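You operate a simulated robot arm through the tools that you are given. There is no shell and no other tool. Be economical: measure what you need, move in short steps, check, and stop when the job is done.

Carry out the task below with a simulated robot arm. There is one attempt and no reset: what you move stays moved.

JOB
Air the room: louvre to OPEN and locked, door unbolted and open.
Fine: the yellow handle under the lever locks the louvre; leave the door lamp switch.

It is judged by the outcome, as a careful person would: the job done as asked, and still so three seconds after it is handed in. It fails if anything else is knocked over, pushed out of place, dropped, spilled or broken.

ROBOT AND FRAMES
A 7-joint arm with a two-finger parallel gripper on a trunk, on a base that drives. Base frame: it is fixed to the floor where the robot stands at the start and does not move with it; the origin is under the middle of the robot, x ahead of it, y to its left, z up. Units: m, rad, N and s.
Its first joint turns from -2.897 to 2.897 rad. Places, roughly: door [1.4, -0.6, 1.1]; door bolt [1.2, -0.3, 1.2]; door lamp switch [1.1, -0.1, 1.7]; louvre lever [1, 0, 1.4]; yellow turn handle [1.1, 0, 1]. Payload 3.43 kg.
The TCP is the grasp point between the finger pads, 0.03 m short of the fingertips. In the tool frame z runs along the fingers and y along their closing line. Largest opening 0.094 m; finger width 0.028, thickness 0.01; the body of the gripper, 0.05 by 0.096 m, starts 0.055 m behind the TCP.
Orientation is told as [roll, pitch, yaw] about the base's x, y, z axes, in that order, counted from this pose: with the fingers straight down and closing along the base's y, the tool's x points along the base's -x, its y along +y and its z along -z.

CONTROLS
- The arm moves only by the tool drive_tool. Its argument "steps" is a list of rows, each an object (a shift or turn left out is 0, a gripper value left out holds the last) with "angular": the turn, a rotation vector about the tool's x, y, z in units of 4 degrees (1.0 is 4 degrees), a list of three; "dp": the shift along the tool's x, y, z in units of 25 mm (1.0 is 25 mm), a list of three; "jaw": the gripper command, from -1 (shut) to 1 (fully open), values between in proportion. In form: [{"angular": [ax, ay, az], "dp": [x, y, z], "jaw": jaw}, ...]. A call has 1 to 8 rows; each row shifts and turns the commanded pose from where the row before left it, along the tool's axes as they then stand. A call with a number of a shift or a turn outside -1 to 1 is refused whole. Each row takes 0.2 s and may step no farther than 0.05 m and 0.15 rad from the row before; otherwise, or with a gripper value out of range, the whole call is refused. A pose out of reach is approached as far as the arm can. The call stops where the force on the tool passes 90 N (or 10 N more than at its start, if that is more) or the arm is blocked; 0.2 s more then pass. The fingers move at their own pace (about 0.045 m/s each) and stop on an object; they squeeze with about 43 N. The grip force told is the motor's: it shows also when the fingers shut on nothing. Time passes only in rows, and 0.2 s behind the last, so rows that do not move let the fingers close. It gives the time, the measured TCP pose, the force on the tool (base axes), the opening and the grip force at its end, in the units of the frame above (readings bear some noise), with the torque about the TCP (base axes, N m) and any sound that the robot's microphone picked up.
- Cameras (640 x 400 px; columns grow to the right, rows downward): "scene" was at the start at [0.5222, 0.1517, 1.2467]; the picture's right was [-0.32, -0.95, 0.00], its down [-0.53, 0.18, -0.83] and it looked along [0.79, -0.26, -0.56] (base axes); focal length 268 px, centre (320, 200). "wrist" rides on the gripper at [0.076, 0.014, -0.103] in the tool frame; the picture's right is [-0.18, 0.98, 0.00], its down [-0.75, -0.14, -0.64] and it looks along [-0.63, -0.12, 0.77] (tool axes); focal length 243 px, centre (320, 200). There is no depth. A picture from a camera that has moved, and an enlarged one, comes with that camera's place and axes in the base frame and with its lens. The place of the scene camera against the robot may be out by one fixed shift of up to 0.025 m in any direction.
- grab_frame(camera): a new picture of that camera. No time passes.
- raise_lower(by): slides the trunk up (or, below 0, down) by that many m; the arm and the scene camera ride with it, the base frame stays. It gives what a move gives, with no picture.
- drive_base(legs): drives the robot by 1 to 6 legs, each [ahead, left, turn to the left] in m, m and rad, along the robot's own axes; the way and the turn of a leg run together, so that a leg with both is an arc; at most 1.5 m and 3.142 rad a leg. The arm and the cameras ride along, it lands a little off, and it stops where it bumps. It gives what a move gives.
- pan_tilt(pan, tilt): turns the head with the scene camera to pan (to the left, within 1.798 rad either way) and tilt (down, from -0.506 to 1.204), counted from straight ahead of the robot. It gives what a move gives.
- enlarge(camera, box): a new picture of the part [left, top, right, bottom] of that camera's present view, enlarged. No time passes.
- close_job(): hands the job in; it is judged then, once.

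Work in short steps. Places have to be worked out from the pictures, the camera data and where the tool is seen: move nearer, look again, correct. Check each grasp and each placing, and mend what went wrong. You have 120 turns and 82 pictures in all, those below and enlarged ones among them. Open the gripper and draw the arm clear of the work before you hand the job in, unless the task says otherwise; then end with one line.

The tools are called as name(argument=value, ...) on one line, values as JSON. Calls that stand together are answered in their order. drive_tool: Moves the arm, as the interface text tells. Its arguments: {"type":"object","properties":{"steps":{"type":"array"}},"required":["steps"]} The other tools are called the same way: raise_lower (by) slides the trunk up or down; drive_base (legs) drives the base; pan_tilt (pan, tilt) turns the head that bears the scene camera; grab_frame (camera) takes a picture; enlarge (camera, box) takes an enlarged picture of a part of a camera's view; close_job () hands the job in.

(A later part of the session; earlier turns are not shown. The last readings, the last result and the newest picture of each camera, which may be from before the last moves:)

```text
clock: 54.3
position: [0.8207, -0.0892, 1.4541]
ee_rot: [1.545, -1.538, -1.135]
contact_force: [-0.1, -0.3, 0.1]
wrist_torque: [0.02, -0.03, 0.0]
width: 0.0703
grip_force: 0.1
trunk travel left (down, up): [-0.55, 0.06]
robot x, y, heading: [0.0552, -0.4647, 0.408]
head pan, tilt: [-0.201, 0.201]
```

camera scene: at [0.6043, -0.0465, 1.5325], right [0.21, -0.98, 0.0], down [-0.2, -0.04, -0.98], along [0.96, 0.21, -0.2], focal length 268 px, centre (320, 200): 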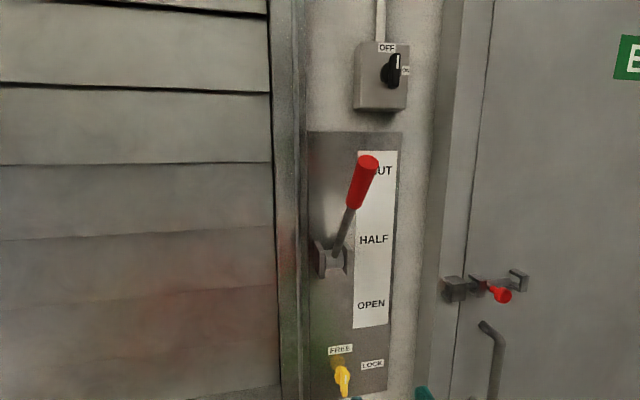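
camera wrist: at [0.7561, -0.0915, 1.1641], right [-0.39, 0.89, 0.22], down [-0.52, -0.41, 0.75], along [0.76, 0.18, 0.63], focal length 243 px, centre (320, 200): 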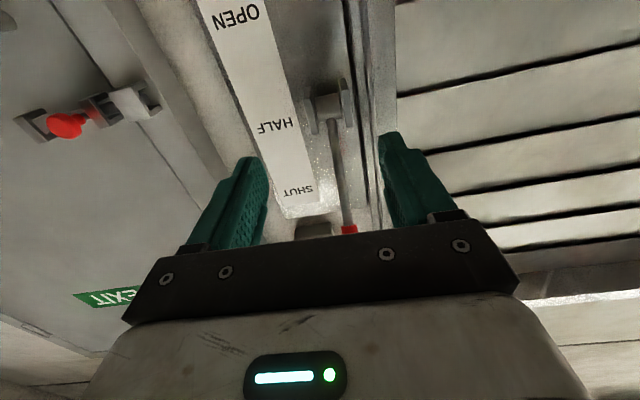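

Refined grip centre: 0.876 ahead in the earlier base frame, 0.052 left, z 1.467. The TCP is 0.17 short, 14 mm right and 13 mm low. I'll align, advance 0.1 m and look.

drive_tool(steps=[{"dp": [-0.5, 0.56, 0]}, {"dp": [0, 0, 1]}, {"dp": [0, 0, 1]}, {"dp": [0, 0, 1]}, {"dp": [0, 0, 1]}])

grab_frame(camera="scene")

grab_frame(camera="wrist")

```text
clock: 55.5
position: [0.9094, -0.0383, 1.4666]
ee_rot: [1.584, -1.535, -1.172]
contact_force: [-0.4, -0.5, -0.8]
wrist_torque: [0.01, 0.0, -0.02]
width: 0.0702
grip_force: 0.2
trunk travel left (down, up): [-0.55, 0.06]
robot x, y, heading: [0.051, -0.4647, 0.409]
head pan, tilt: [-0.201, 0.201]
```

```text
46 pictures are left
camera scene: at [0.4647, -0.1071, 1.5324], right [0.21, -0.98, 0.0], down [-0.2, -0.04, -0.98], along [0.96, 0.21, -0.2], focal length 268 px, centre (320, 200)
```

scene: 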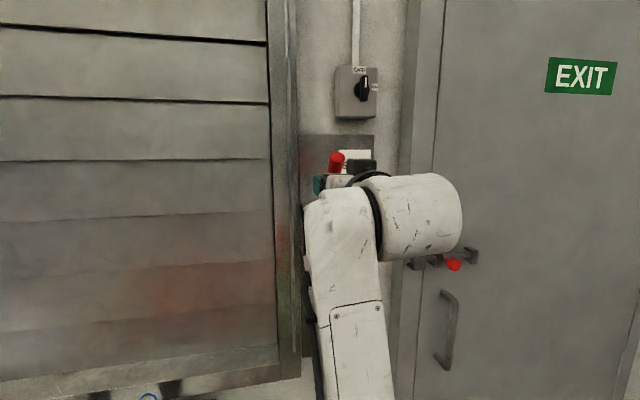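

```text
45 pictures are left
camera wrist: at [0.8078, -0.063, 1.3918], right [-0.39, 0.89, 0.22], down [-0.52, -0.41, 0.75], along [0.76, 0.18, 0.63], focal length 243 px, centre (320, 200)
```

wrist: 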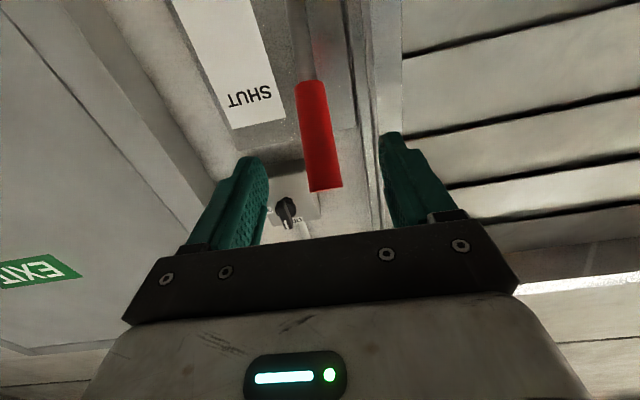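

The grip is centred between the fingers, about 0.07 m ahead. I'll advance and close on it.

drive_tool(steps=[{"dp": [0, 0, 0.95]}, {"dp": [0, 0, 0.95]}, {"dp": [0, 0, 0.9]}, {"jaw": -1}, {}, {}, {}])

grab_frame(camera="wrist")

```text
clock: 57.1
position: [0.9739, -0.0133, 1.4677]
ee_rot: [1.537, -1.538, -1.129]
contact_force: [7.3, -11.8, -1.2]
wrist_torque: [-0.74, -0.51, -1.15]
width: 0.0275
grip_force: 40.9
trunk travel left (down, up): [-0.55, 0.06]
robot x, y, heading: [0.0501, -0.4672, 0.412]
head pan, tilt: [-0.201, 0.201]
```

```text
44 pictures are left
camera wrist: at [0.873, -0.0382, 1.3917], right [-0.39, 0.9, 0.22], down [-0.52, -0.41, 0.75], along [0.76, 0.18, 0.63], focal length 243 px, centre (320, 200)
```

wrist: 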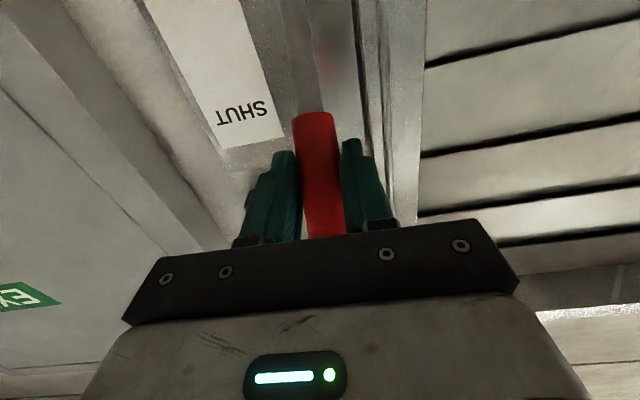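

The lever grip is held at 27 mm. I'll sweep it down the arc around the pivot (f≈1.006, z≈1.293, radius 0.218), starting with four rows.

drive_tool(steps=[{"dp": [0.584, 0, -0.706]}, {"dp": [0.654, 0, -0.637]}, {"dp": [0.715, 0, -0.567]}, {"dp": [0.767, 0, -0.488]}])

grab_frame(camera="wrist")

```text
clock: 58.1
position: [0.9192, -0.0363, 1.399]
ee_rot: [1.531, -1.532, -1.13]
contact_force: [22.8, -20.6, 1.6]
wrist_torque: [0.32, -1.02, -1.08]
width: 0.0267
grip_force: 44.8
trunk travel left (down, up): [-0.55, 0.06]
robot x, y, heading: [0.0543, -0.4681, 0.412]
head pan, tilt: [-0.201, 0.201]
```

```text
43 pictures are left
camera wrist: at [0.818, -0.0611, 1.324], right [-0.38, 0.9, 0.22], down [-0.52, -0.41, 0.75], along [0.76, 0.17, 0.62], focal length 243 px, centre (320, 200)
```

wrist: 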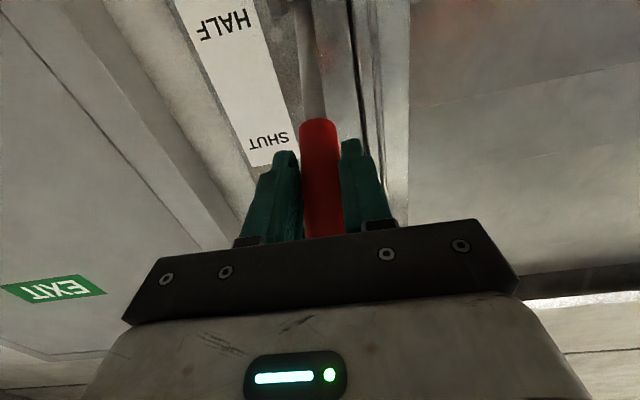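

The lever and slats are moving smoothly. I'll continue, easing slightly right to relieve the 28 N side force.

drive_tool(steps=[{"dp": [0.82, -0.1, -0.41]}, {"dp": [0.855, -0.1, -0.314]}, {"dp": [0.881, 0, -0.227]}, {"dp": [0.907, 0, -0.136]}, {"dp": [0.911, 0, -0.04]}, {"dp": [0.911, 0, 0.055]}])

grab_frame(camera="scene")

```text
clock: 59.5
position: [0.89, -0.0363, 1.2651]
ee_rot: [1.486, -1.537, -1.067]
contact_force: [-0.4, 0.0, 0.2]
wrist_torque: [-0.01, -0.02, -0.03]
width: 0.0
grip_force: 32.8
trunk travel left (down, up): [-0.55, 0.06]
robot x, y, heading: [0.0465, -0.4663, 0.418]
head pan, tilt: [-0.201, 0.201]
```

```text
42 pictures are left
camera scene: at [0.4641, -0.1062, 1.5324], right [0.21, -0.98, 0.0], down [-0.2, -0.04, -0.98], along [0.96, 0.21, -0.2], focal length 268 px, centre (320, 200)
```

scene: 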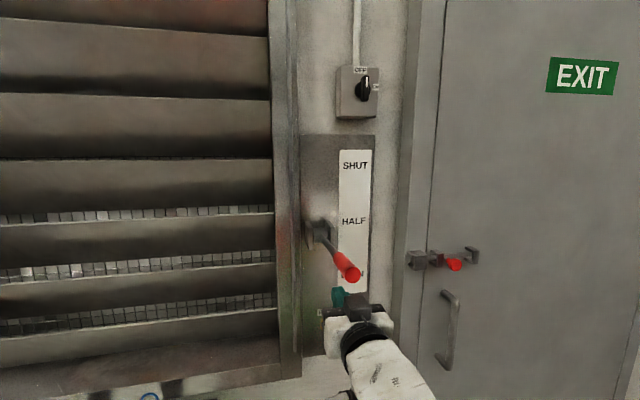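

It slipped: the lever is now horizontal at HALF, probably in a detent, with the fingers below it. I'll back out, come over the top with closed fingers and push it down.

drive_tool(steps=[{"dp": [0.2, 0, -1], "jaw": -1}, {"dp": [0.2, 0, -1]}, {"dp": [0, 0, -1]}, {"dp": [0, 0, -1]}, {"dp": [0, 0, -1]}, {"dp": [0, -0.2, -0.4]}])

drive_tool(steps=[{"dp": [-1, 0, 0]}, {"dp": [-1, 0, 0]}, {"dp": [-1, 0, 0]}, {"dp": [-0.9, 0, 0]}])

grab_frame(camera="wrist")

grab_frame(camera="scene")

```text
clock: 60.9
position: [0.7686, -0.0983, 1.2564]
ee_rot: [1.569, -1.538, -1.158]
contact_force: [-0.5, 1.1, 0.6]
wrist_torque: [-0.03, -0.02, -0.02]
width: 0.0
grip_force: 32.7
trunk travel left (down, up): [-0.55, 0.06]
robot x, y, heading: [0.0482, -0.4681, 0.411]
head pan, tilt: [-0.201, 0.201]
```

```text
clock: 61.9
position: [0.7696, -0.1021, 1.3535]
ee_rot: [1.542, -1.537, -1.13]
contact_force: [0.7, 0.0, 0.0]
wrist_torque: [-0.01, -0.04, -0.02]
width: 0.0001
grip_force: 33.0
trunk travel left (down, up): [-0.55, 0.06]
robot x, y, heading: [0.0505, -0.4652, 0.418]
head pan, tilt: [-0.201, 0.201]
```

```text
41 pictures are left
camera wrist: at [0.6696, -0.1284, 1.2787], right [-0.39, 0.89, 0.22], down [-0.52, -0.41, 0.75], along [0.76, 0.18, 0.63], focal length 243 px, centre (320, 200)
```

wrist: 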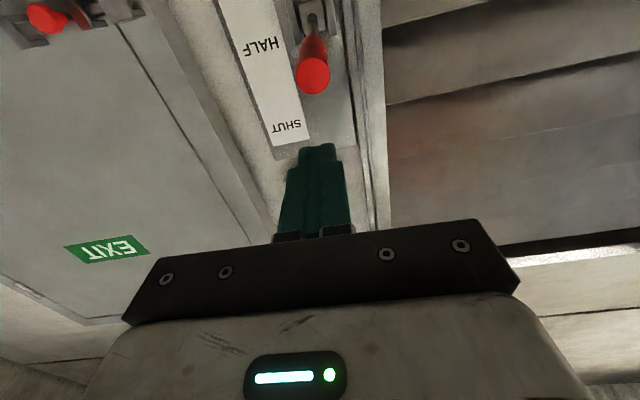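

```text
40 pictures are left
camera scene: at [0.4647, -0.1072, 1.5324], right [0.21, -0.98, 0.0], down [-0.2, -0.04, -0.98], along [0.96, 0.21, -0.2], focal length 268 px, centre (320, 200)
```

scene: 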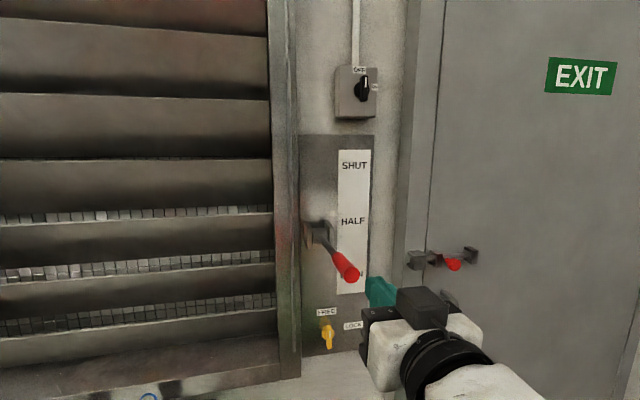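

The lever tip is at about r=-0.047, z≈1.32, in line with the tool. I'll lift 20 mm, go forward over it, then press down along the arc.

drive_tool(steps=[{"dp": [-1, 0, 0]}, {"dp": [0, 0, 1]}, {"dp": [0, 0, 1]}, {"dp": [0, 0, 1]}, {"dp": [0, 0, 1]}, {"dp": [0, 0, 0.3]}, {"dp": [0.8, 0, 0]}, {"dp": [0.4, 0, 0]}])

grab_frame(camera="scene")

```text
clock: 63.7
position: [0.8695, -0.059, 1.3496]
ee_rot: [1.555, -1.537, -1.144]
contact_force: [-0.5, -1.0, 0.4]
wrist_torque: [-0.02, -0.02, 0.01]
width: 0.0
grip_force: 33.1
trunk travel left (down, up): [-0.55, 0.06]
robot x, y, heading: [0.0541, -0.468, 0.418]
head pan, tilt: [-0.201, 0.201]
```

```text
39 pictures are left
camera scene: at [0.4648, -0.1072, 1.5325], right [0.21, -0.98, 0.0], down [-0.2, -0.04, -0.98], along [0.96, 0.21, -0.2], focal length 268 px, centre (320, 200)
```

scene: 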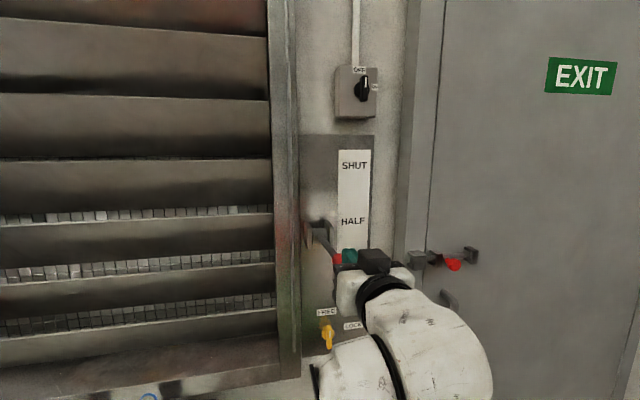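

The fingertips are over the grip. Pressing down along the arc.

drive_tool(steps=[{"dp": [0.86, 0, 0]}, {"dp": [0.78, 0, 0]}, {"dp": [0.78, 0, 0.04]}, {"dp": [0.75, 0, 0.15]}, {"dp": [0.75, 0, 0.15]}, {"dp": [0.72, 0, 0.28]}, {"dp": [0.71, 0, 0.28]}])

grab_frame(camera="scene")

```text
clock: 65.3
position: [0.8901, -0.0465, 1.2132]
ee_rot: [1.531, -1.538, -1.121]
contact_force: [-0.5, -0.4, 0.5]
wrist_torque: [-0.02, -0.01, 0.03]
width: 0.0
grip_force: 33.3
trunk travel left (down, up): [-0.55, 0.06]
robot x, y, heading: [0.0514, -0.4679, 0.409]
head pan, tilt: [-0.201, 0.201]
```

```text
38 pictures are left
camera scene: at [0.4647, -0.1072, 1.5324], right [0.21, -0.98, 0.0], down [-0.2, -0.04, -0.98], along [0.96, 0.21, -0.2], focal length 268 px, centre (320, 200)
```

scene: 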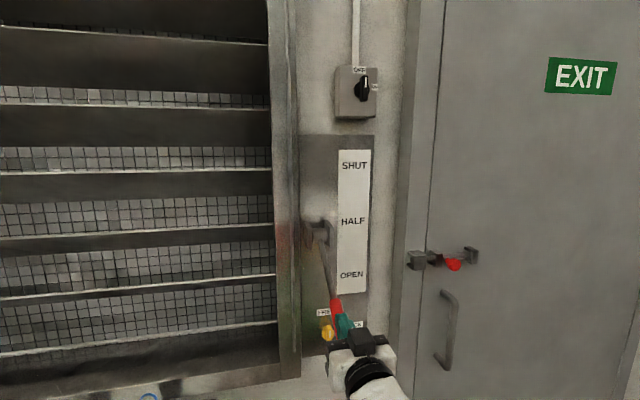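

The slats are opening. I'll continue toward the OPEN end stop.

drive_tool(steps=[{"dp": [0.66, 0, 0.4]}, {"dp": [0.65, 0, 0.4]}, {"dp": [0.58, 0, 0.5]}, {"dp": [0.57, 0, 0.5]}, {"dp": [0.5, 0, 0.6]}])

grab_frame(camera="scene")

grab_frame(camera="wrist")

```text
clock: 66.5
position: [0.9421, -0.0212, 1.14]
ee_rot: [1.543, -1.537, -1.132]
contact_force: [1.3, 0.6, -0.4]
wrist_torque: [-0.01, 0.01, 0.0]
width: 0.0001
grip_force: 32.5
trunk travel left (down, up): [-0.55, 0.06]
robot x, y, heading: [0.0496, -0.4669, 0.411]
head pan, tilt: [-0.201, 0.201]
```

```text
37 pictures are left
camera scene: at [0.4648, -0.1073, 1.5324], right [0.21, -0.98, 0.0], down [-0.2, -0.04, -0.98], along [0.96, 0.21, -0.2], focal length 268 px, centre (320, 200)
```

scene: 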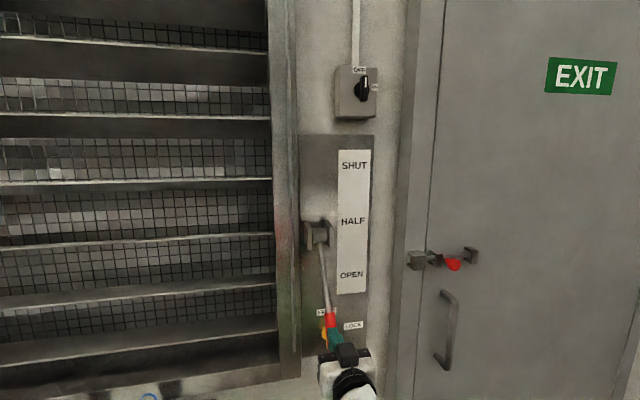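

```text
36 pictures are left
camera wrist: at [0.8418, -0.047, 1.065], right [-0.39, 0.89, 0.22], down [-0.52, -0.41, 0.75], along [0.76, 0.18, 0.63], focal length 243 px, centre (320, 200)
```

wrist: 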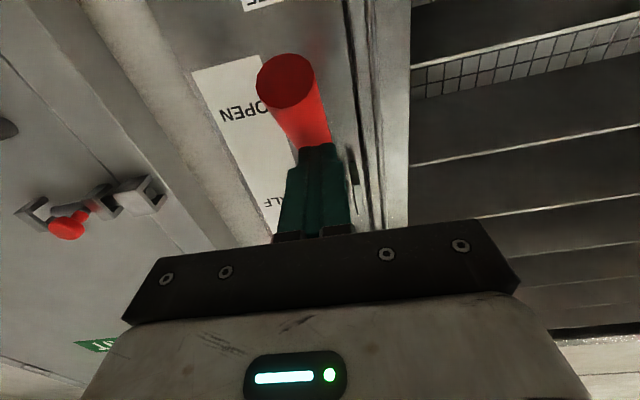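

The lever follows with little resistance and is still moving, so I'll keep pushing until it meets the stop.

drive_tool(steps=[{"dp": [0.4, 0, 0.6]}, {"dp": [0.4, 0, 0.65]}])

drive_tool(steps=[{"dp": [0.3, 0, 0.6]}])

grab_frame(camera="scene")

```text
clock: 66.9
position: [0.9454, -0.0174, 1.1418]
ee_rot: [2.148, -1.538, -1.734]
contact_force: [-41.2, -19.7, 11.8]
wrist_torque: [-0.16, 0.18, -0.27]
width: 0.0002
grip_force: 33.4
trunk travel left (down, up): [-0.55, 0.06]
robot x, y, heading: [0.0469, -0.4684, 0.41]
head pan, tilt: [-0.201, 0.201]
stopped in row 1: the force on the tool passed its limit at 106 N (the readings are from after the stop); the commanded pose is now the measured one
```

```text
clock: 67.2
position: [0.9449, -0.0175, 1.1423]
ee_rot: [2.369, -1.538, -1.954]
contact_force: [-37.1, -17.9, 9.2]
wrist_torque: [-0.2, 0.23, -0.31]
width: 0.0
grip_force: 33.0
trunk travel left (down, up): [-0.55, 0.06]
robot x, y, heading: [0.047, -0.4673, 0.414]
head pan, tilt: [-0.201, 0.201]
stopped in row 1: the force on the tool passed its limit at 118 N (the readings are from after the stop); the commanded pose is now the measured one
```

```text
35 pictures are left
camera scene: at [0.4594, -0.1097, 1.5334], right [0.21, -0.98, 0.0], down [-0.19, -0.04, -0.98], along [0.96, 0.21, -0.2], focal length 268 px, centre (320, 200)
```

scene: 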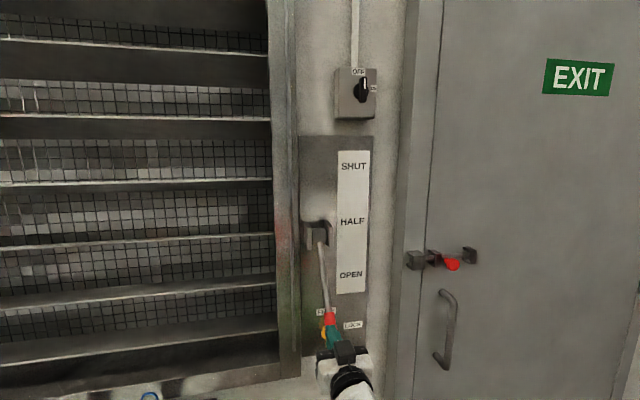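

The lever is on its OPEN stop (>100 N, no further travel) and the slats are fully open. I'll back away, lower the trunk, and drive forward 0.15 m for the knob.

drive_tool(steps=[{"dp": [0, 0, -1]}, {"dp": [0, 0, -1]}, {"dp": [0, 0, -1]}, {"dp": [0, 0, -1]}, {"dp": [0, 0, -1]}, {"dp": [0, 0, -1]}, {"dp": [0, 0, -1]}])

raise_lower(by=-0.18)

drive_base(legs=[[0.14, 0, 0]])

grab_frame(camera="scene")

grab_frame(camera="wrist")

```text
clock: 68.8
position: [0.7866, -0.0862, 1.1357]
ee_rot: [2.17, -1.539, -1.758]
contact_force: [0.0, 0.8, -0.1]
wrist_torque: [0.03, 0.01, 0.02]
width: 0.0
grip_force: 33.3
trunk travel left (down, up): [-0.55, 0.06]
robot x, y, heading: [0.0507, -0.4706, 0.416]
head pan, tilt: [-0.201, 0.201]
```

```text
clock: 70.8
position: [0.7864, -0.0867, 0.9549]
ee_rot: [2.165, -1.541, -1.754]
contact_force: [0.1, 1.1, -0.2]
wrist_torque: [0.0, 0.02, -0.02]
width: 0.0004
grip_force: 33.6
trunk travel left (down, up): [-0.37, 0.24]
robot x, y, heading: [0.0481, -0.471, 0.413]
head pan, tilt: [-0.201, 0.201]
```

```text
clock: 72.1
position: [0.9145, -0.0302, 0.955]
ee_rot: [2.165, -1.541, -1.753]
contact_force: [-0.5, 0.1, 0.0]
wrist_torque: [0.02, -0.01, -0.01]
width: 0.0
grip_force: 33.1
trunk travel left (down, up): [-0.37, 0.24]
robot x, y, heading: [0.1789, -0.412, 0.411]
head pan, tilt: [-0.201, 0.201]
```

```text
34 pictures are left
camera scene: at [0.5914, -0.0518, 1.3525], right [0.21, -0.98, 0.0], down [-0.19, -0.04, -0.98], along [0.96, 0.21, -0.2], focal length 268 px, centre (320, 200)
```

scene: 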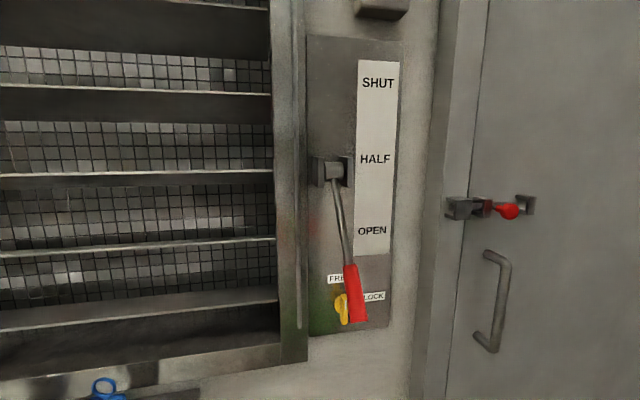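

```text
33 pictures are left
camera wrist: at [0.8157, -0.0563, 0.8779], right [-0.4, 0.89, 0.21], down [-0.54, -0.41, 0.74], along [0.75, 0.18, 0.64], focal length 243 px, centre (320, 200)
```

wrist: 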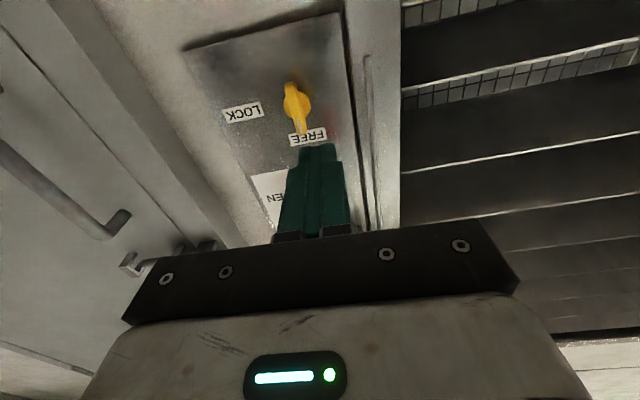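

The knob is still at FREE and the lever is down at OPEN, its tip about 0.08 m above my approach line. I'll align on the knob (right 40 mm, up 35 mm), open the jaws and approach.

drive_tool(steps=[{"dp": [-0.7, -0.8, 0], "jaw": 0.3}, {"dp": [-0.7, -0.8, 0]}, {"dp": [0, 0, 1]}, {"dp": [0, 0, 1]}, {"dp": [0, 0, 1]}, {"dp": [0, 0, 1]}, {"dp": [0, 0, 1]}, {"dp": [0, 0, 1]}])

grab_frame(camera="wrist")

grab_frame(camera="scene")

```text
clock: 73.9
position: [1.0698, -0.0069, 0.9913]
ee_rot: [2.172, -1.542, -1.758]
contact_force: [-0.1, 0.4, -0.2]
wrist_torque: [-0.02, 0.01, 0.01]
width: 0.061
grip_force: 0.0
trunk travel left (down, up): [-0.37, 0.24]
robot x, y, heading: [0.1788, -0.4126, 0.415]
head pan, tilt: [-0.201, 0.201]
```

```text
32 pictures are left
camera wrist: at [0.9701, -0.0331, 0.9147], right [-0.4, 0.89, 0.21], down [-0.54, -0.41, 0.74], along [0.75, 0.18, 0.64], focal length 243 px, centre (320, 200)
```

wrist: 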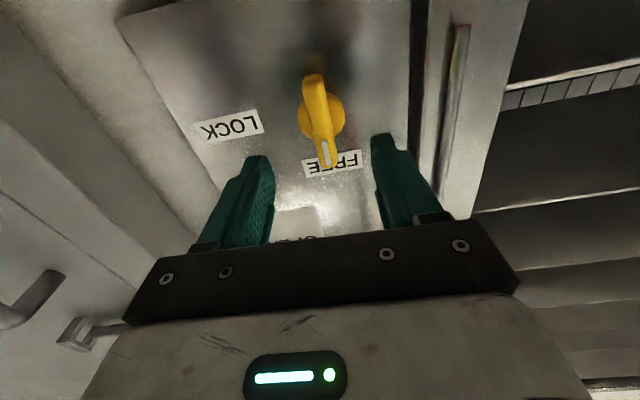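

```text
31 pictures are left
camera scene: at [0.5915, -0.0518, 1.3525], right [0.21, -0.98, 0.0], down [-0.2, -0.04, -0.98], along [0.96, 0.21, -0.2], focal length 268 px, centre (320, 200)
```

scene: 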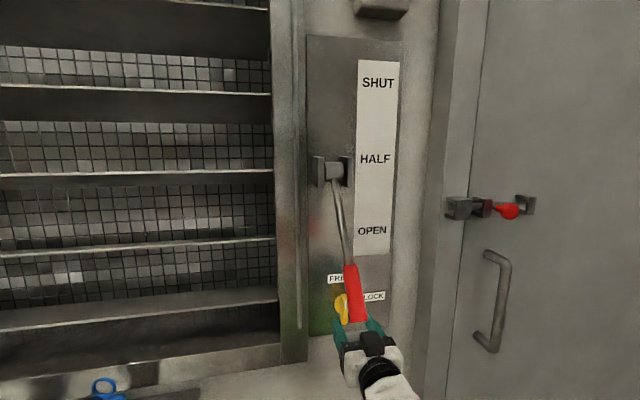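

The knob centre looks about 14 mm lower than the tool axis, which also explains the earlier downward pull. I'll drop, advance 0.06 m and grip.

drive_tool(steps=[{"dp": [0.5, -0.1, 0]}, {"dp": [0, 0, 0.8]}, {"dp": [0, 0, 0.8]}, {"dp": [0, 0, 0.7]}])

grab_frame(camera="wrist")

```text
clock: 74.9
position: [1.1222, 0.0136, 0.9801]
ee_rot: [2.185, -1.539, -1.769]
contact_force: [0.7, -0.1, -0.3]
wrist_torque: [0.02, -0.02, 0.0]
width: 0.0612
grip_force: 0.1
trunk travel left (down, up): [-0.37, 0.24]
robot x, y, heading: [0.1785, -0.4072, 0.412]
head pan, tilt: [-0.201, 0.201]
```

```text
30 pictures are left
camera wrist: at [1.0234, -0.013, 0.9028], right [-0.4, 0.89, 0.21], down [-0.54, -0.41, 0.74], along [0.75, 0.18, 0.64], focal length 243 px, centre (320, 200)
```

wrist: 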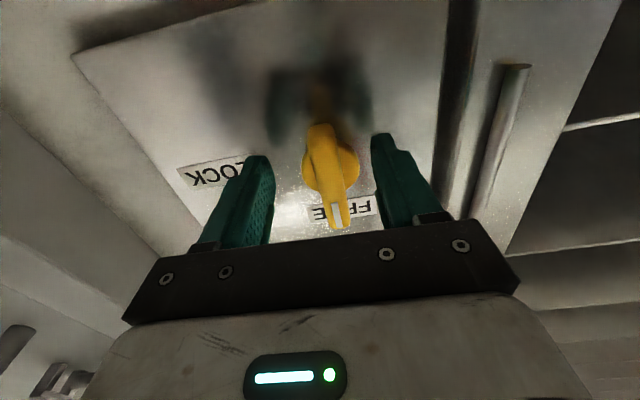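

Well placed between the fingers. I'll close and start turning clockwise to LOCK.

drive_tool(steps=[{"dp": [0.1, 0, 0.2]}, {"jaw": -1}, {}, {}, {}])

drive_tool(steps=[{"angular": [0, 0, 1]}, {"angular": [0, 0, 1]}, {"angular": [0, 0, 1]}, {"angular": [0, 0, 1]}, {"angular": [0, 0, 1]}, {"angular": [0, 0, 1]}])

grab_frame(camera="wrist")

```text
clock: 76.1
position: [1.1248, 0.0193, 0.9774]
ee_rot: [2.191, -1.542, -1.772]
contact_force: [-4.0, 15.1, -1.1]
wrist_torque: [-0.26, 0.06, 0.12]
width: 0.0194
grip_force: 42.0
trunk travel left (down, up): [-0.37, 0.24]
robot x, y, heading: [0.1775, -0.4131, 0.417]
head pan, tilt: [-0.201, 0.201]
```

```text
clock: 77.5
position: [1.1237, 0.0244, 0.9785]
ee_rot: [1.614, -1.13, -1.184]
contact_force: [-19.4, 31.6, -1.6]
wrist_torque: [-0.01, -1.04, -0.38]
width: 0.0196
grip_force: 44.8
trunk travel left (down, up): [-0.37, 0.24]
robot x, y, heading: [0.1753, -0.4095, 0.411]
head pan, tilt: [-0.201, 0.201]
```

```text
29 pictures are left
camera wrist: at [1.0117, 0.0236, 0.914], right [-0.34, 0.73, 0.59], down [-0.41, -0.68, 0.61], along [0.84, -0.03, 0.53], focal length 243 px, centre (320, 200)
```

wrist: 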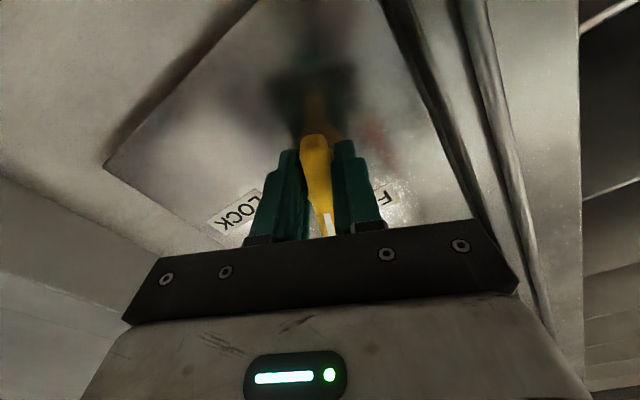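

Turning well. I'll relieve leftward and keep going.

drive_tool(steps=[{"angular": [0, 0, 1], "dp": [0.07, 0.14, 0]}, {"angular": [0, 0, 1]}, {"angular": [0, 0, 1]}, {"angular": [0, 0, 1]}, {"angular": [0, 0, 1]}, {"angular": [0, 0, 1]}, {"angular": [0, 0, 1]}, {"angular": [0, 0, 1]}])

drive_tool(steps=[{"angular": [0, 0, 1]}, {"angular": [0, 0, 1]}, {"angular": [0, 0, 1]}, {"angular": [0, 0, 1]}, {"angular": [0, 0, 1]}, {"angular": [0, 0, 1]}, {"angular": [0, 0, 1]}])

grab_frame(camera="wrist")

```text
clock: 79.3
position: [1.1221, 0.0291, 0.9821]
ee_rot: [1.604, -0.57, -1.161]
contact_force: [-5.7, 36.9, 28.1]
wrist_torque: [-0.32, -0.62, -0.61]
width: 0.0193
grip_force: 45.0
trunk travel left (down, up): [-0.37, 0.24]
robot x, y, heading: [0.1778, -0.4117, 0.416]
head pan, tilt: [-0.201, 0.201]
```

```text
clock: 80.9
position: [1.1199, 0.03, 0.9896]
ee_rot: [1.61, -0.079, -1.147]
contact_force: [-9.6, 35.3, 45.7]
wrist_torque: [-0.46, -0.35, -0.62]
width: 0.0192
grip_force: 45.1
trunk travel left (down, up): [-0.37, 0.24]
robot x, y, heading: [0.1755, -0.4147, 0.412]
head pan, tilt: [-0.201, 0.201]
```

```text
28 pictures are left
camera wrist: at [0.9945, 0.0579, 0.9933], right [0.01, -0.11, 0.99], down [-0.26, -0.96, -0.1], along [0.96, -0.26, -0.04], focal length 243 px, centre (320, 200)
```

wrist: 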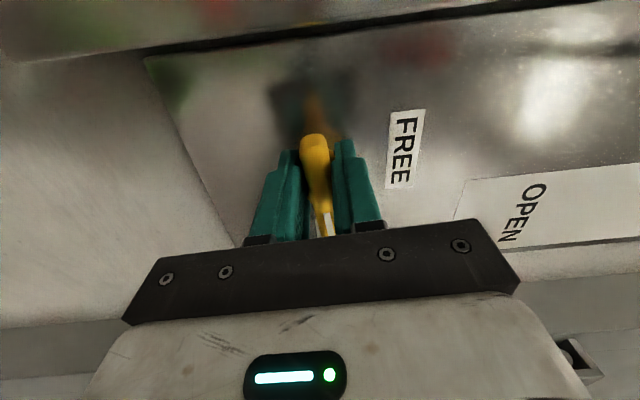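

Almost at LOCK. I'll ease up and left, then turn the last degrees to the stop.

drive_tool(steps=[{"angular": [0, 0, 0.8], "dp": [0.12, 0.2, 0]}, {"angular": [0, 0, 0.8]}, {"angular": [0, 0, 0.8]}, {"angular": [0, 0, 0.8]}])

enlarge(camera="scene", box=[290, 230, 420, 380])

```text
clock: 81.9
position: [1.1207, 0.0299, 0.9904]
ee_rot: [1.602, 0.141, -1.143]
contact_force: [0.9, 30.9, 41.2]
wrist_torque: [-1.29, -0.68, -0.18]
width: 0.0226
grip_force: 44.9
trunk travel left (down, up): [-0.37, 0.24]
robot x, y, heading: [0.1782, -0.4099, 0.414]
head pan, tilt: [-0.201, 0.201]
```

```text
2.67 times, centred on (355, 305) of scene
camera zoom: at [0.5901, -0.0512, 1.3529], right [0.21, -0.98, 0.0], down [-0.19, -0.04, -0.98], along [0.96, 0.21, -0.2], focal length 714 px, centre (227, -80)
```

zoom: 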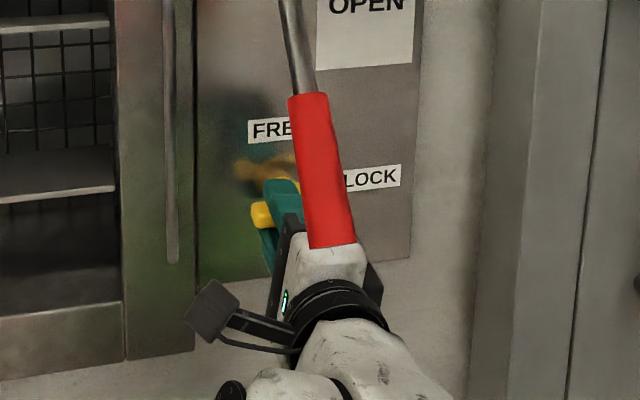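

Torque rose to about 1.5 N m and the jaws wedge slightly, so the knob is on the LOCK stop. I'll release, back out and verify.

drive_tool(steps=[{"jaw": 0.3}, {}, {}, {"angular": [0, 0, -1], "dp": [0, 0, -0.4]}, {"angular": [0, 0, -1], "dp": [0, 0, -1]}, {"dp": [0, 0, -1]}, {"dp": [0, 0, -1]}, {"dp": [0, 0, -1]}])

drive_tool(steps=[{"dp": [0, 0, -1]}, {"dp": [0, 0, -1]}, {"dp": [0, 0, -1]}, {"dp": [0, 0, -1]}])

grab_frame(camera="wrist")

grab_frame(camera="scene")

```text
clock: 83.7
position: [1.0226, -0.0212, 0.9784]
ee_rot: [1.588, 0.003, -1.158]
contact_force: [-0.8, -0.1, 0.1]
wrist_torque: [0.01, -0.01, 0.0]
width: 0.0613
grip_force: 0.1
trunk travel left (down, up): [-0.37, 0.24]
robot x, y, heading: [0.1761, -0.4128, 0.413]
head pan, tilt: [-0.201, 0.201]
```

```text
clock: 84.7
position: [0.9316, -0.0615, 0.9783]
ee_rot: [1.588, 0.005, -1.157]
contact_force: [0.8, 0.7, -1.1]
wrist_torque: [0.0, -0.04, 0.01]
width: 0.0614
grip_force: 0.0
trunk travel left (down, up): [-0.37, 0.24]
robot x, y, heading: [0.1753, -0.4142, 0.407]
head pan, tilt: [-0.201, 0.201]
```

```text
26 pictures are left
camera wrist: at [0.8066, -0.0329, 0.9919], right [0.06, -0.18, 0.98], down [-0.28, -0.95, -0.16], along [0.96, -0.27, -0.11], focal length 243 px, centre (320, 200)
```

wrist: 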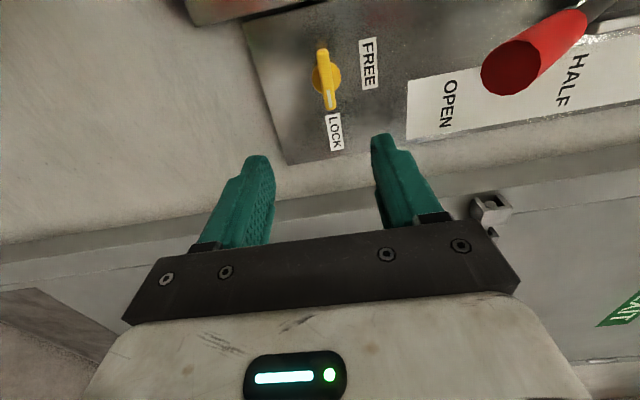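

```text
25 pictures are left
camera scene: at [0.5916, -0.0515, 1.3524], right [0.21, -0.98, 0.0], down [-0.2, -0.04, -0.98], along [0.96, 0.21, -0.2], focal length 268 px, centre (320, 200)
```

scene: 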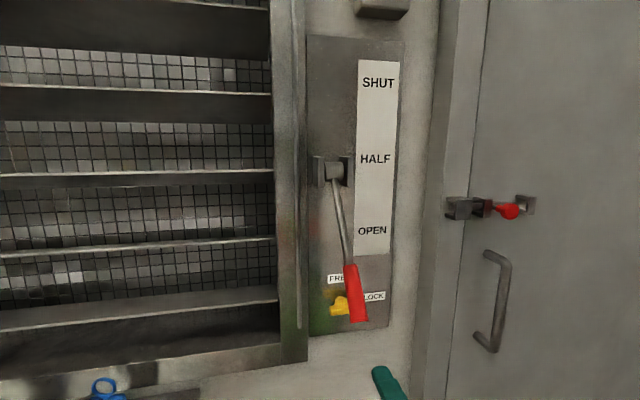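

The louvre is OPEN and locked: the knob mark points at LOCK. The red bolt knob triangulates to about 0.98 ahead, 0.33 right, z≈1.207 in the earlier frame. I'll drive right 0.33 m and raise the trunk, keeping the jaws vertical.

drive_base(legs=[[0, -0.34, 0]])

raise_lower(by=0.2)

grab_frame(camera="wrist")

grab_frame(camera="scene")

```text
clock: 86.9
position: [1.068, -0.3734, 0.9785]
ee_rot: [1.588, 0.003, -1.157]
contact_force: [0.3, 0.3, 0.2]
wrist_torque: [-0.01, 0.04, 0.01]
width: 0.0609
grip_force: 0.0
trunk travel left (down, up): [-0.37, 0.24]
robot x, y, heading: [0.3119, -0.7271, 0.41]
head pan, tilt: [-0.201, 0.201]
```

```text
clock: 89.1
position: [1.0681, -0.3735, 1.1791]
ee_rot: [1.589, 0.004, -1.156]
contact_force: [0.0, 0.2, -0.7]
wrist_torque: [-0.01, 0.04, -0.02]
width: 0.061
grip_force: 0.2
trunk travel left (down, up): [-0.57, 0.04]
robot x, y, heading: [0.3145, -0.7243, 0.413]
head pan, tilt: [-0.201, 0.201]
```

```text
24 pictures are left
camera wrist: at [0.9434, -0.345, 1.1918], right [0.06, -0.18, 0.98], down [-0.28, -0.95, -0.16], along [0.96, -0.27, -0.11], focal length 243 px, centre (320, 200)
```

wrist: 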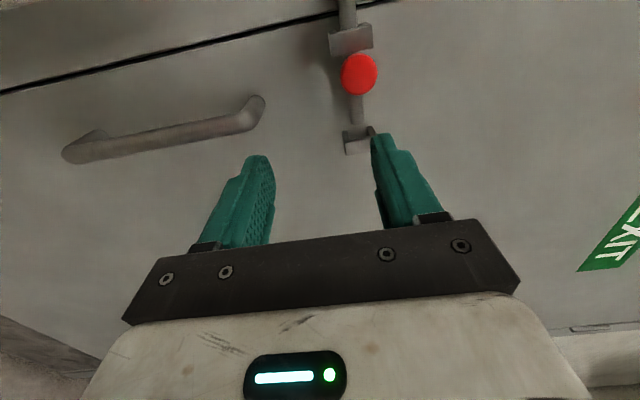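

```text
23 pictures are left
camera scene: at [0.728, -0.3637, 1.5524], right [0.21, -0.98, 0.0], down [-0.2, -0.04, -0.98], along [0.96, 0.21, -0.2], focal length 268 px, centre (320, 200)
```

scene: 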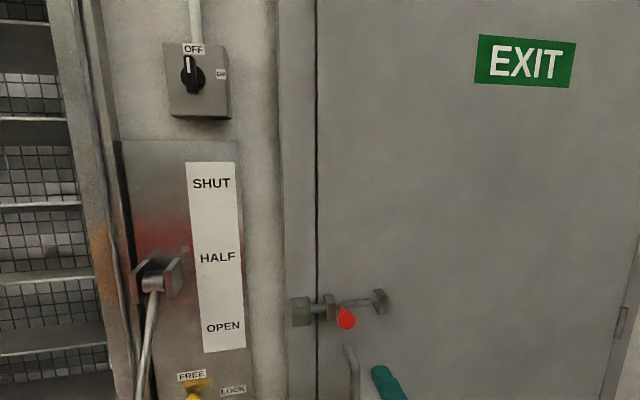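

The knob now resolves to about f=0.955, r=0.304, z=1.219. I'll move up 40 mm and left 17 mm, open a bit wider, advance 0.09 m and look.

drive_tool(steps=[{"dp": [0.34, 0.8, 0], "jaw": 0.6}, {"dp": [0.34, 0.8, 0]}, {"dp": [0, 0, 1]}, {"dp": [0, 0, 1]}, {"dp": [0, 0, 1]}, {"dp": [0, 0, 0.6]}])

grab_frame(camera="wrist")

```text
clock: 90.5
position: [1.1454, -0.3225, 1.2194]
ee_rot: [1.589, 0.005, -1.158]
contact_force: [0.1, 0.2, -0.6]
wrist_torque: [0.03, 0.01, 0.0]
width: 0.0751
grip_force: 0.0
trunk travel left (down, up): [-0.57, 0.04]
robot x, y, heading: [0.3111, -0.725, 0.414]
head pan, tilt: [-0.201, 0.201]
```

```text
22 pictures are left
camera wrist: at [1.0197, -0.2938, 1.2326], right [0.06, -0.18, 0.98], down [-0.28, -0.95, -0.16], along [0.96, -0.27, -0.11], focal length 243 px, centre (320, 200)
```

wrist: 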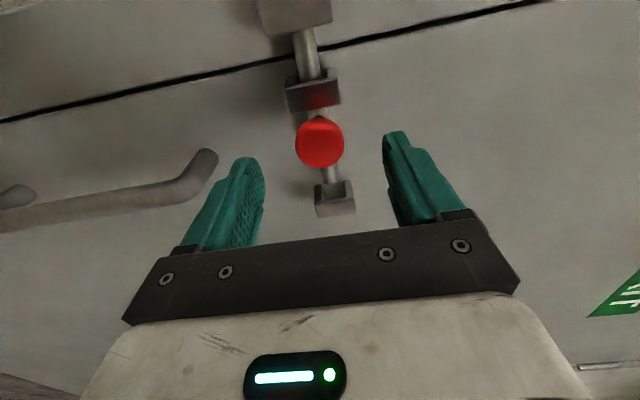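

The knob is right on the tool axis, about 0.05 m ahead. I'll advance 0.042 m and grip.

drive_tool(steps=[{"dp": [-0.1, 0, 0.85]}, {"dp": [-0.1, 0, 0.85]}, {"jaw": -1}, {}, {}, {}])

grab_frame(camera="wrist")

```text
clock: 91.9
position: [1.1868, -0.3097, 1.2199]
ee_rot: [1.585, 0.005, -1.157]
contact_force: [1.8, 0.6, -2.5]
wrist_torque: [-0.01, 0.01, 0.02]
width: 0.0331
grip_force: 41.9
trunk travel left (down, up): [-0.57, 0.04]
robot x, y, heading: [0.3143, -0.7182, 0.412]
head pan, tilt: [-0.201, 0.201]
```

```text
21 pictures are left
camera wrist: at [1.0616, -0.2815, 1.233], right [0.06, -0.18, 0.98], down [-0.28, -0.95, -0.15], along [0.96, -0.27, -0.11], focal length 243 px, centre (320, 200)
```

wrist: 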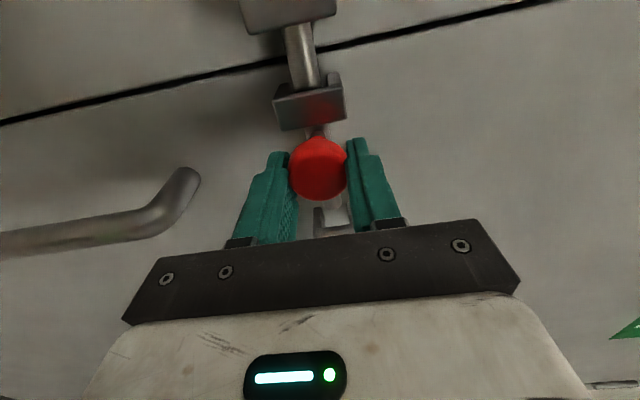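

Knob gripped at 33 mm. I'll slide it right (tool -x), starting with 0.04 m.

drive_tool(steps=[{"dp": [-0.4, 0, 0]}, {"dp": [-0.4, 0, 0]}, {"dp": [-0.4, 0, 0]}, {"dp": [-0.4, 0, 0]}])

grab_frame(camera="wrist")

```text
clock: 92.9
position: [1.201, -0.3452, 1.2199]
ee_rot: [1.586, 0.002, -1.158]
contact_force: [0.3, 1.5, -7.7]
wrist_torque: [0.1, 0.13, 0.31]
width: 0.0329
grip_force: 45.1
trunk travel left (down, up): [-0.57, 0.04]
robot x, y, heading: [0.3153, -0.7275, 0.413]
head pan, tilt: [-0.201, 0.201]
```

```text
20 pictures are left
camera wrist: at [1.0764, -0.3179, 1.2331], right [0.06, -0.18, 0.98], down [-0.28, -0.95, -0.15], along [0.96, -0.27, -0.11], focal length 243 px, centre (320, 200)
```

wrist: 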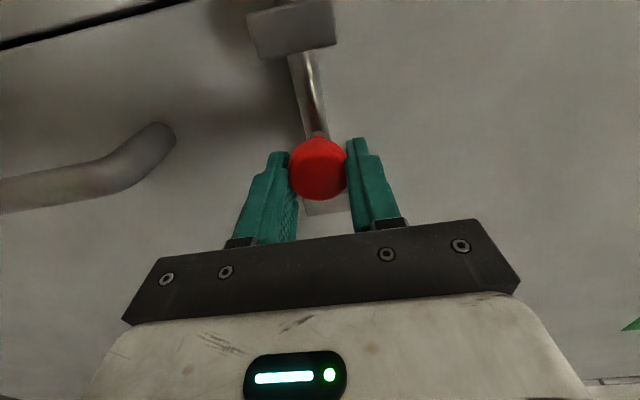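

The bolt slides freely. I'll continue to its stop.

drive_tool(steps=[{"dp": [-0.4, 0, 0]}, {"dp": [-0.4, 0, 0]}, {"dp": [-0.4, 0, 0]}, {"dp": [-0.3, 0, 0]}])

grab_frame(camera="scene")

```text
clock: 93.9
position: [1.2097, -0.3645, 1.2204]
ee_rot: [1.588, 0.002, -1.131]
contact_force: [-26.9, 42.3, -10.6]
wrist_torque: [-0.04, 0.14, 0.41]
width: 0.0338
grip_force: 45.0
trunk travel left (down, up): [-0.57, 0.04]
robot x, y, heading: [0.3167, -0.7207, 0.415]
head pan, tilt: [-0.201, 0.201]
```

```text
19 pictures are left
camera scene: at [0.7253, -0.3591, 1.552], right [0.21, -0.98, 0.0], down [-0.19, -0.04, -0.98], along [0.96, 0.21, -0.2], focal length 268 px, centre (320, 200)
```

scene: 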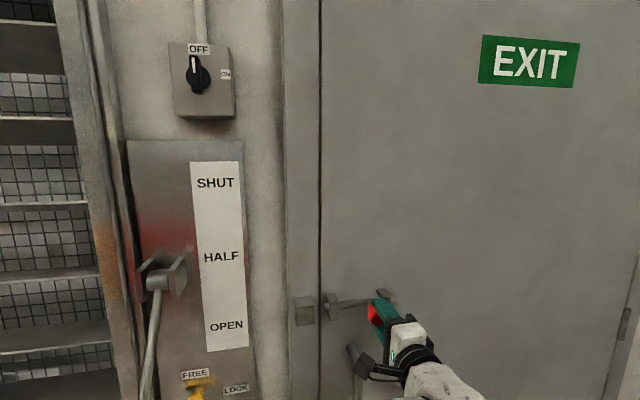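

The bolt is at its stop (about 50 N) and withdrawn from the keeper. I'll release, back off and roll the jaws horizontal for the door's pull handle.

drive_tool(steps=[{"jaw": 0.7}, {}, {}, {"dp": [0, 0, -1]}, {"dp": [0, 0, -1]}, {"dp": [0, 0, -1]}, {"dp": [0, 0, -1]}, {"dp": [0, 0, -1]}])

drive_tool(steps=[{"angular": [0, 0, -1]}, {"angular": [0, 0, -1]}, {"angular": [0, 0, -1]}, {"angular": [0, 0, -1]}, {"angular": [0, 0, -1]}, {"angular": [0, 0, -1]}, {"angular": [0, 0, -1]}, {"angular": [0, 0, -1]}])

drive_tool(steps=[{"angular": [0, 0, -1]}, {"angular": [0, 0, -1]}, {"angular": [0, 0, -1]}, {"angular": [0, 0, -1]}, {"angular": [0, 0, -1]}, {"angular": [0, 0, -1]}, {"angular": [0, 0, -1]}, {"angular": [0, 0, -1]}])

drive_tool(steps=[{"angular": [0, 0, -1]}, {"angular": [0, 0, -1]}, {"angular": [0, 0, -1]}, {"angular": [0, 0, -1]}, {"angular": [0, 0, -1]}, {"angular": [0, 0, -1]}, {"angular": [0, 0, -0.5]}])

raise_lower(by=-0.2)

pan_tilt(pan=-0.3, tilt=0.35)

grab_frame(camera="scene")

grab_frame(camera="wrist")

```text
clock: 95.7
position: [1.1001, -0.4318, 1.2182]
ee_rot: [1.588, 0.003, -1.158]
contact_force: [-0.5, -0.7, -0.1]
wrist_torque: [-0.03, -0.02, 0.0]
width: 0.0799
grip_force: 0.1
trunk travel left (down, up): [-0.57, 0.04]
robot x, y, heading: [0.3152, -0.7263, 0.415]
head pan, tilt: [-0.201, 0.201]
```

```text
clock: 97.5
position: [1.1018, -0.4315, 1.2195]
ee_rot: [1.59, -0.556, -1.169]
contact_force: [0.1, 0.6, 0.0]
wrist_torque: [0.02, 0.02, -0.01]
width: 0.0802
grip_force: 0.0
trunk travel left (down, up): [-0.57, 0.04]
robot x, y, heading: [0.316, -0.7258, 0.414]
head pan, tilt: [-0.201, 0.201]
```

```text
clock: 99.3
position: [1.1012, -0.4302, 1.2192]
ee_rot: [1.609, -1.113, -1.19]
contact_force: [-0.1, -0.3, 0.6]
wrist_torque: [-0.03, -0.01, -0.04]
width: 0.0799
grip_force: 0.0
trunk travel left (down, up): [-0.57, 0.04]
robot x, y, heading: [0.3145, -0.7213, 0.411]
head pan, tilt: [-0.201, 0.201]
```

```text
clock: 100.9
position: [1.1011, -0.431, 1.2189]
ee_rot: [2.981, -1.554, -2.57]
contact_force: [0.0, -0.2, -0.7]
wrist_torque: [0.0, 0.01, 0.02]
width: 0.0799
grip_force: 0.0
trunk travel left (down, up): [-0.57, 0.04]
robot x, y, heading: [0.3137, -0.7233, 0.412]
head pan, tilt: [-0.201, 0.201]
```

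```text
clock: 103.1
position: [1.1016, -0.4312, 1.0182]
ee_rot: [2.902, -1.553, -2.488]
contact_force: [-0.6, 0.2, 0.0]
wrist_torque: [-0.02, 0.01, -0.01]
width: 0.0796
grip_force: 0.0
trunk travel left (down, up): [-0.37, 0.24]
robot x, y, heading: [0.3168, -0.7222, 0.41]
head pan, tilt: [-0.201, 0.201]
```

```text
clock: 103.8
position: [1.1007, -0.4302, 1.0181]
ee_rot: [2.902, -1.554, -2.492]
contact_force: [0.2, -0.3, -0.2]
wrist_torque: [0.05, 0.05, -0.01]
width: 0.0798
grip_force: 0.0
trunk travel left (down, up): [-0.37, 0.24]
robot x, y, heading: [0.312, -0.7249, 0.412]
head pan, tilt: [-0.3, 0.351]
```

```text
18 pictures are left
camera scene: at [0.7294, -0.3729, 1.3385], right [0.11, -0.99, 0.0], down [-0.34, -0.04, -0.94], along [0.93, 0.11, -0.34], focal length 268 px, centre (320, 200)
```

scene: 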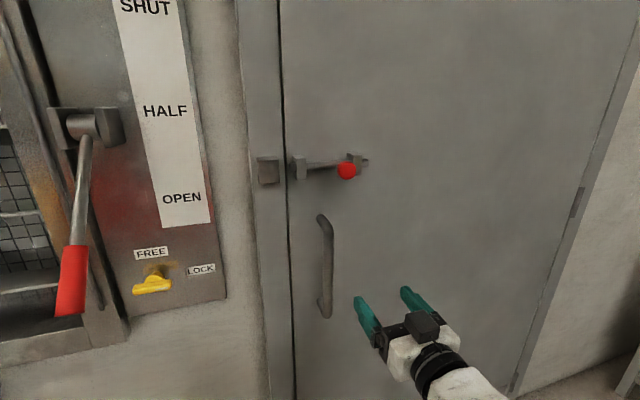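

```text
17 pictures are left
camera wrist: at [1.0024, -0.4585, 0.9407], right [-0.4, 0.9, 0.19], down [-0.54, -0.4, 0.74], along [0.74, 0.19, 0.64], focal length 243 px, centre (320, 200)
```

wrist: 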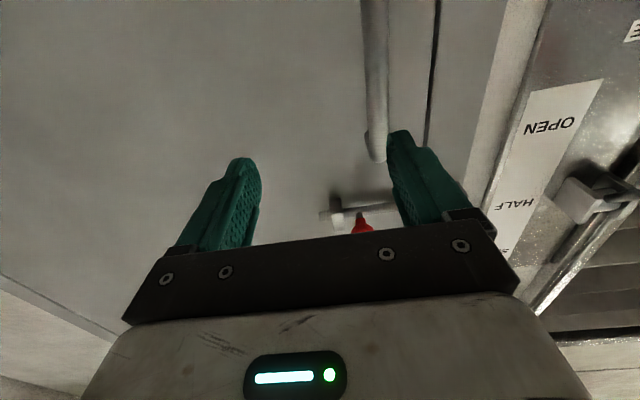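

The handle bar sits at about f=0.986, r=0.330, z 0.85–1.11. I'll shift left 56 mm and down 30 mm, advance 0.1 m and check.

drive_tool(steps=[{"dp": [0.4, 0.75, 0]}, {"dp": [0.4, 0.75, 0]}, {"dp": [0.4, 0.76, 0]}, {"dp": [0, 0, 1]}, {"dp": [0, 0, 1]}, {"dp": [0, 0, 1]}, {"dp": [0, 0, 1]}])

grab_frame(camera="wrist")

```text
clock: 105.4
position: [1.1695, -0.338, 0.9892]
ee_rot: [2.909, -1.553, -2.497]
contact_force: [0.4, -0.3, -0.1]
wrist_torque: [-0.02, -0.01, 0.0]
width: 0.0798
grip_force: 0.0
trunk travel left (down, up): [-0.37, 0.24]
robot x, y, heading: [0.31, -0.7193, 0.413]
head pan, tilt: [-0.3, 0.351]
```

```text
16 pictures are left
camera wrist: at [1.0707, -0.3654, 0.9126], right [-0.4, 0.9, 0.19], down [-0.54, -0.4, 0.74], along [0.74, 0.19, 0.64], focal length 243 px, centre (320, 200)
```

wrist: 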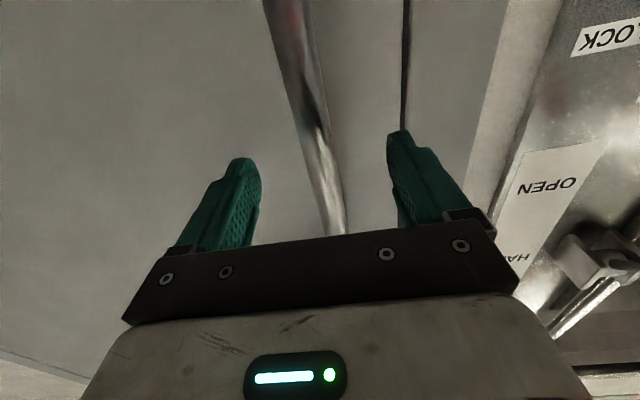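

The bar is centred between the fingers. I'll advance 0.055 m and close.

drive_tool(steps=[{"dp": [0, 0, 0.8]}, {"dp": [0, 0, 0.8]}, {"dp": [0, 0, 0.6]}, {"jaw": -1}, {}, {}, {}, {}])

grab_frame(camera="wrist")

```text
clock: 107.2
position: [1.2204, -0.3175, 0.9916]
ee_rot: [2.931, -1.554, -2.517]
contact_force: [1.3, -0.6, -0.1]
wrist_torque: [-0.33, -0.08, 0.04]
width: 0.0265
grip_force: 45.5
trunk travel left (down, up): [-0.37, 0.24]
robot x, y, heading: [0.3171, -0.7248, 0.413]
head pan, tilt: [-0.3, 0.351]
```

```text
15 pictures are left
camera wrist: at [1.1215, -0.345, 0.9144], right [-0.4, 0.9, 0.19], down [-0.54, -0.39, 0.74], along [0.74, 0.19, 0.64], focal length 243 px, centre (320, 200)
```

wrist: 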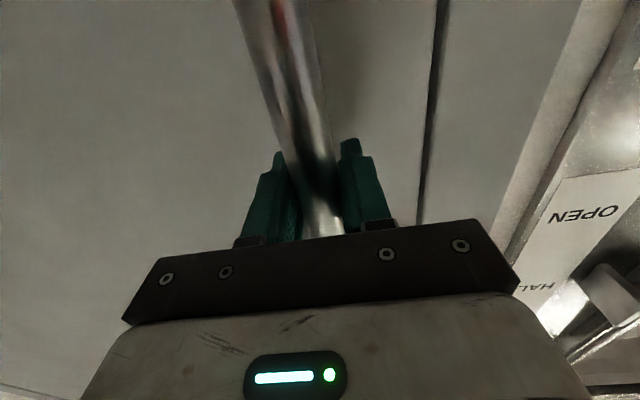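

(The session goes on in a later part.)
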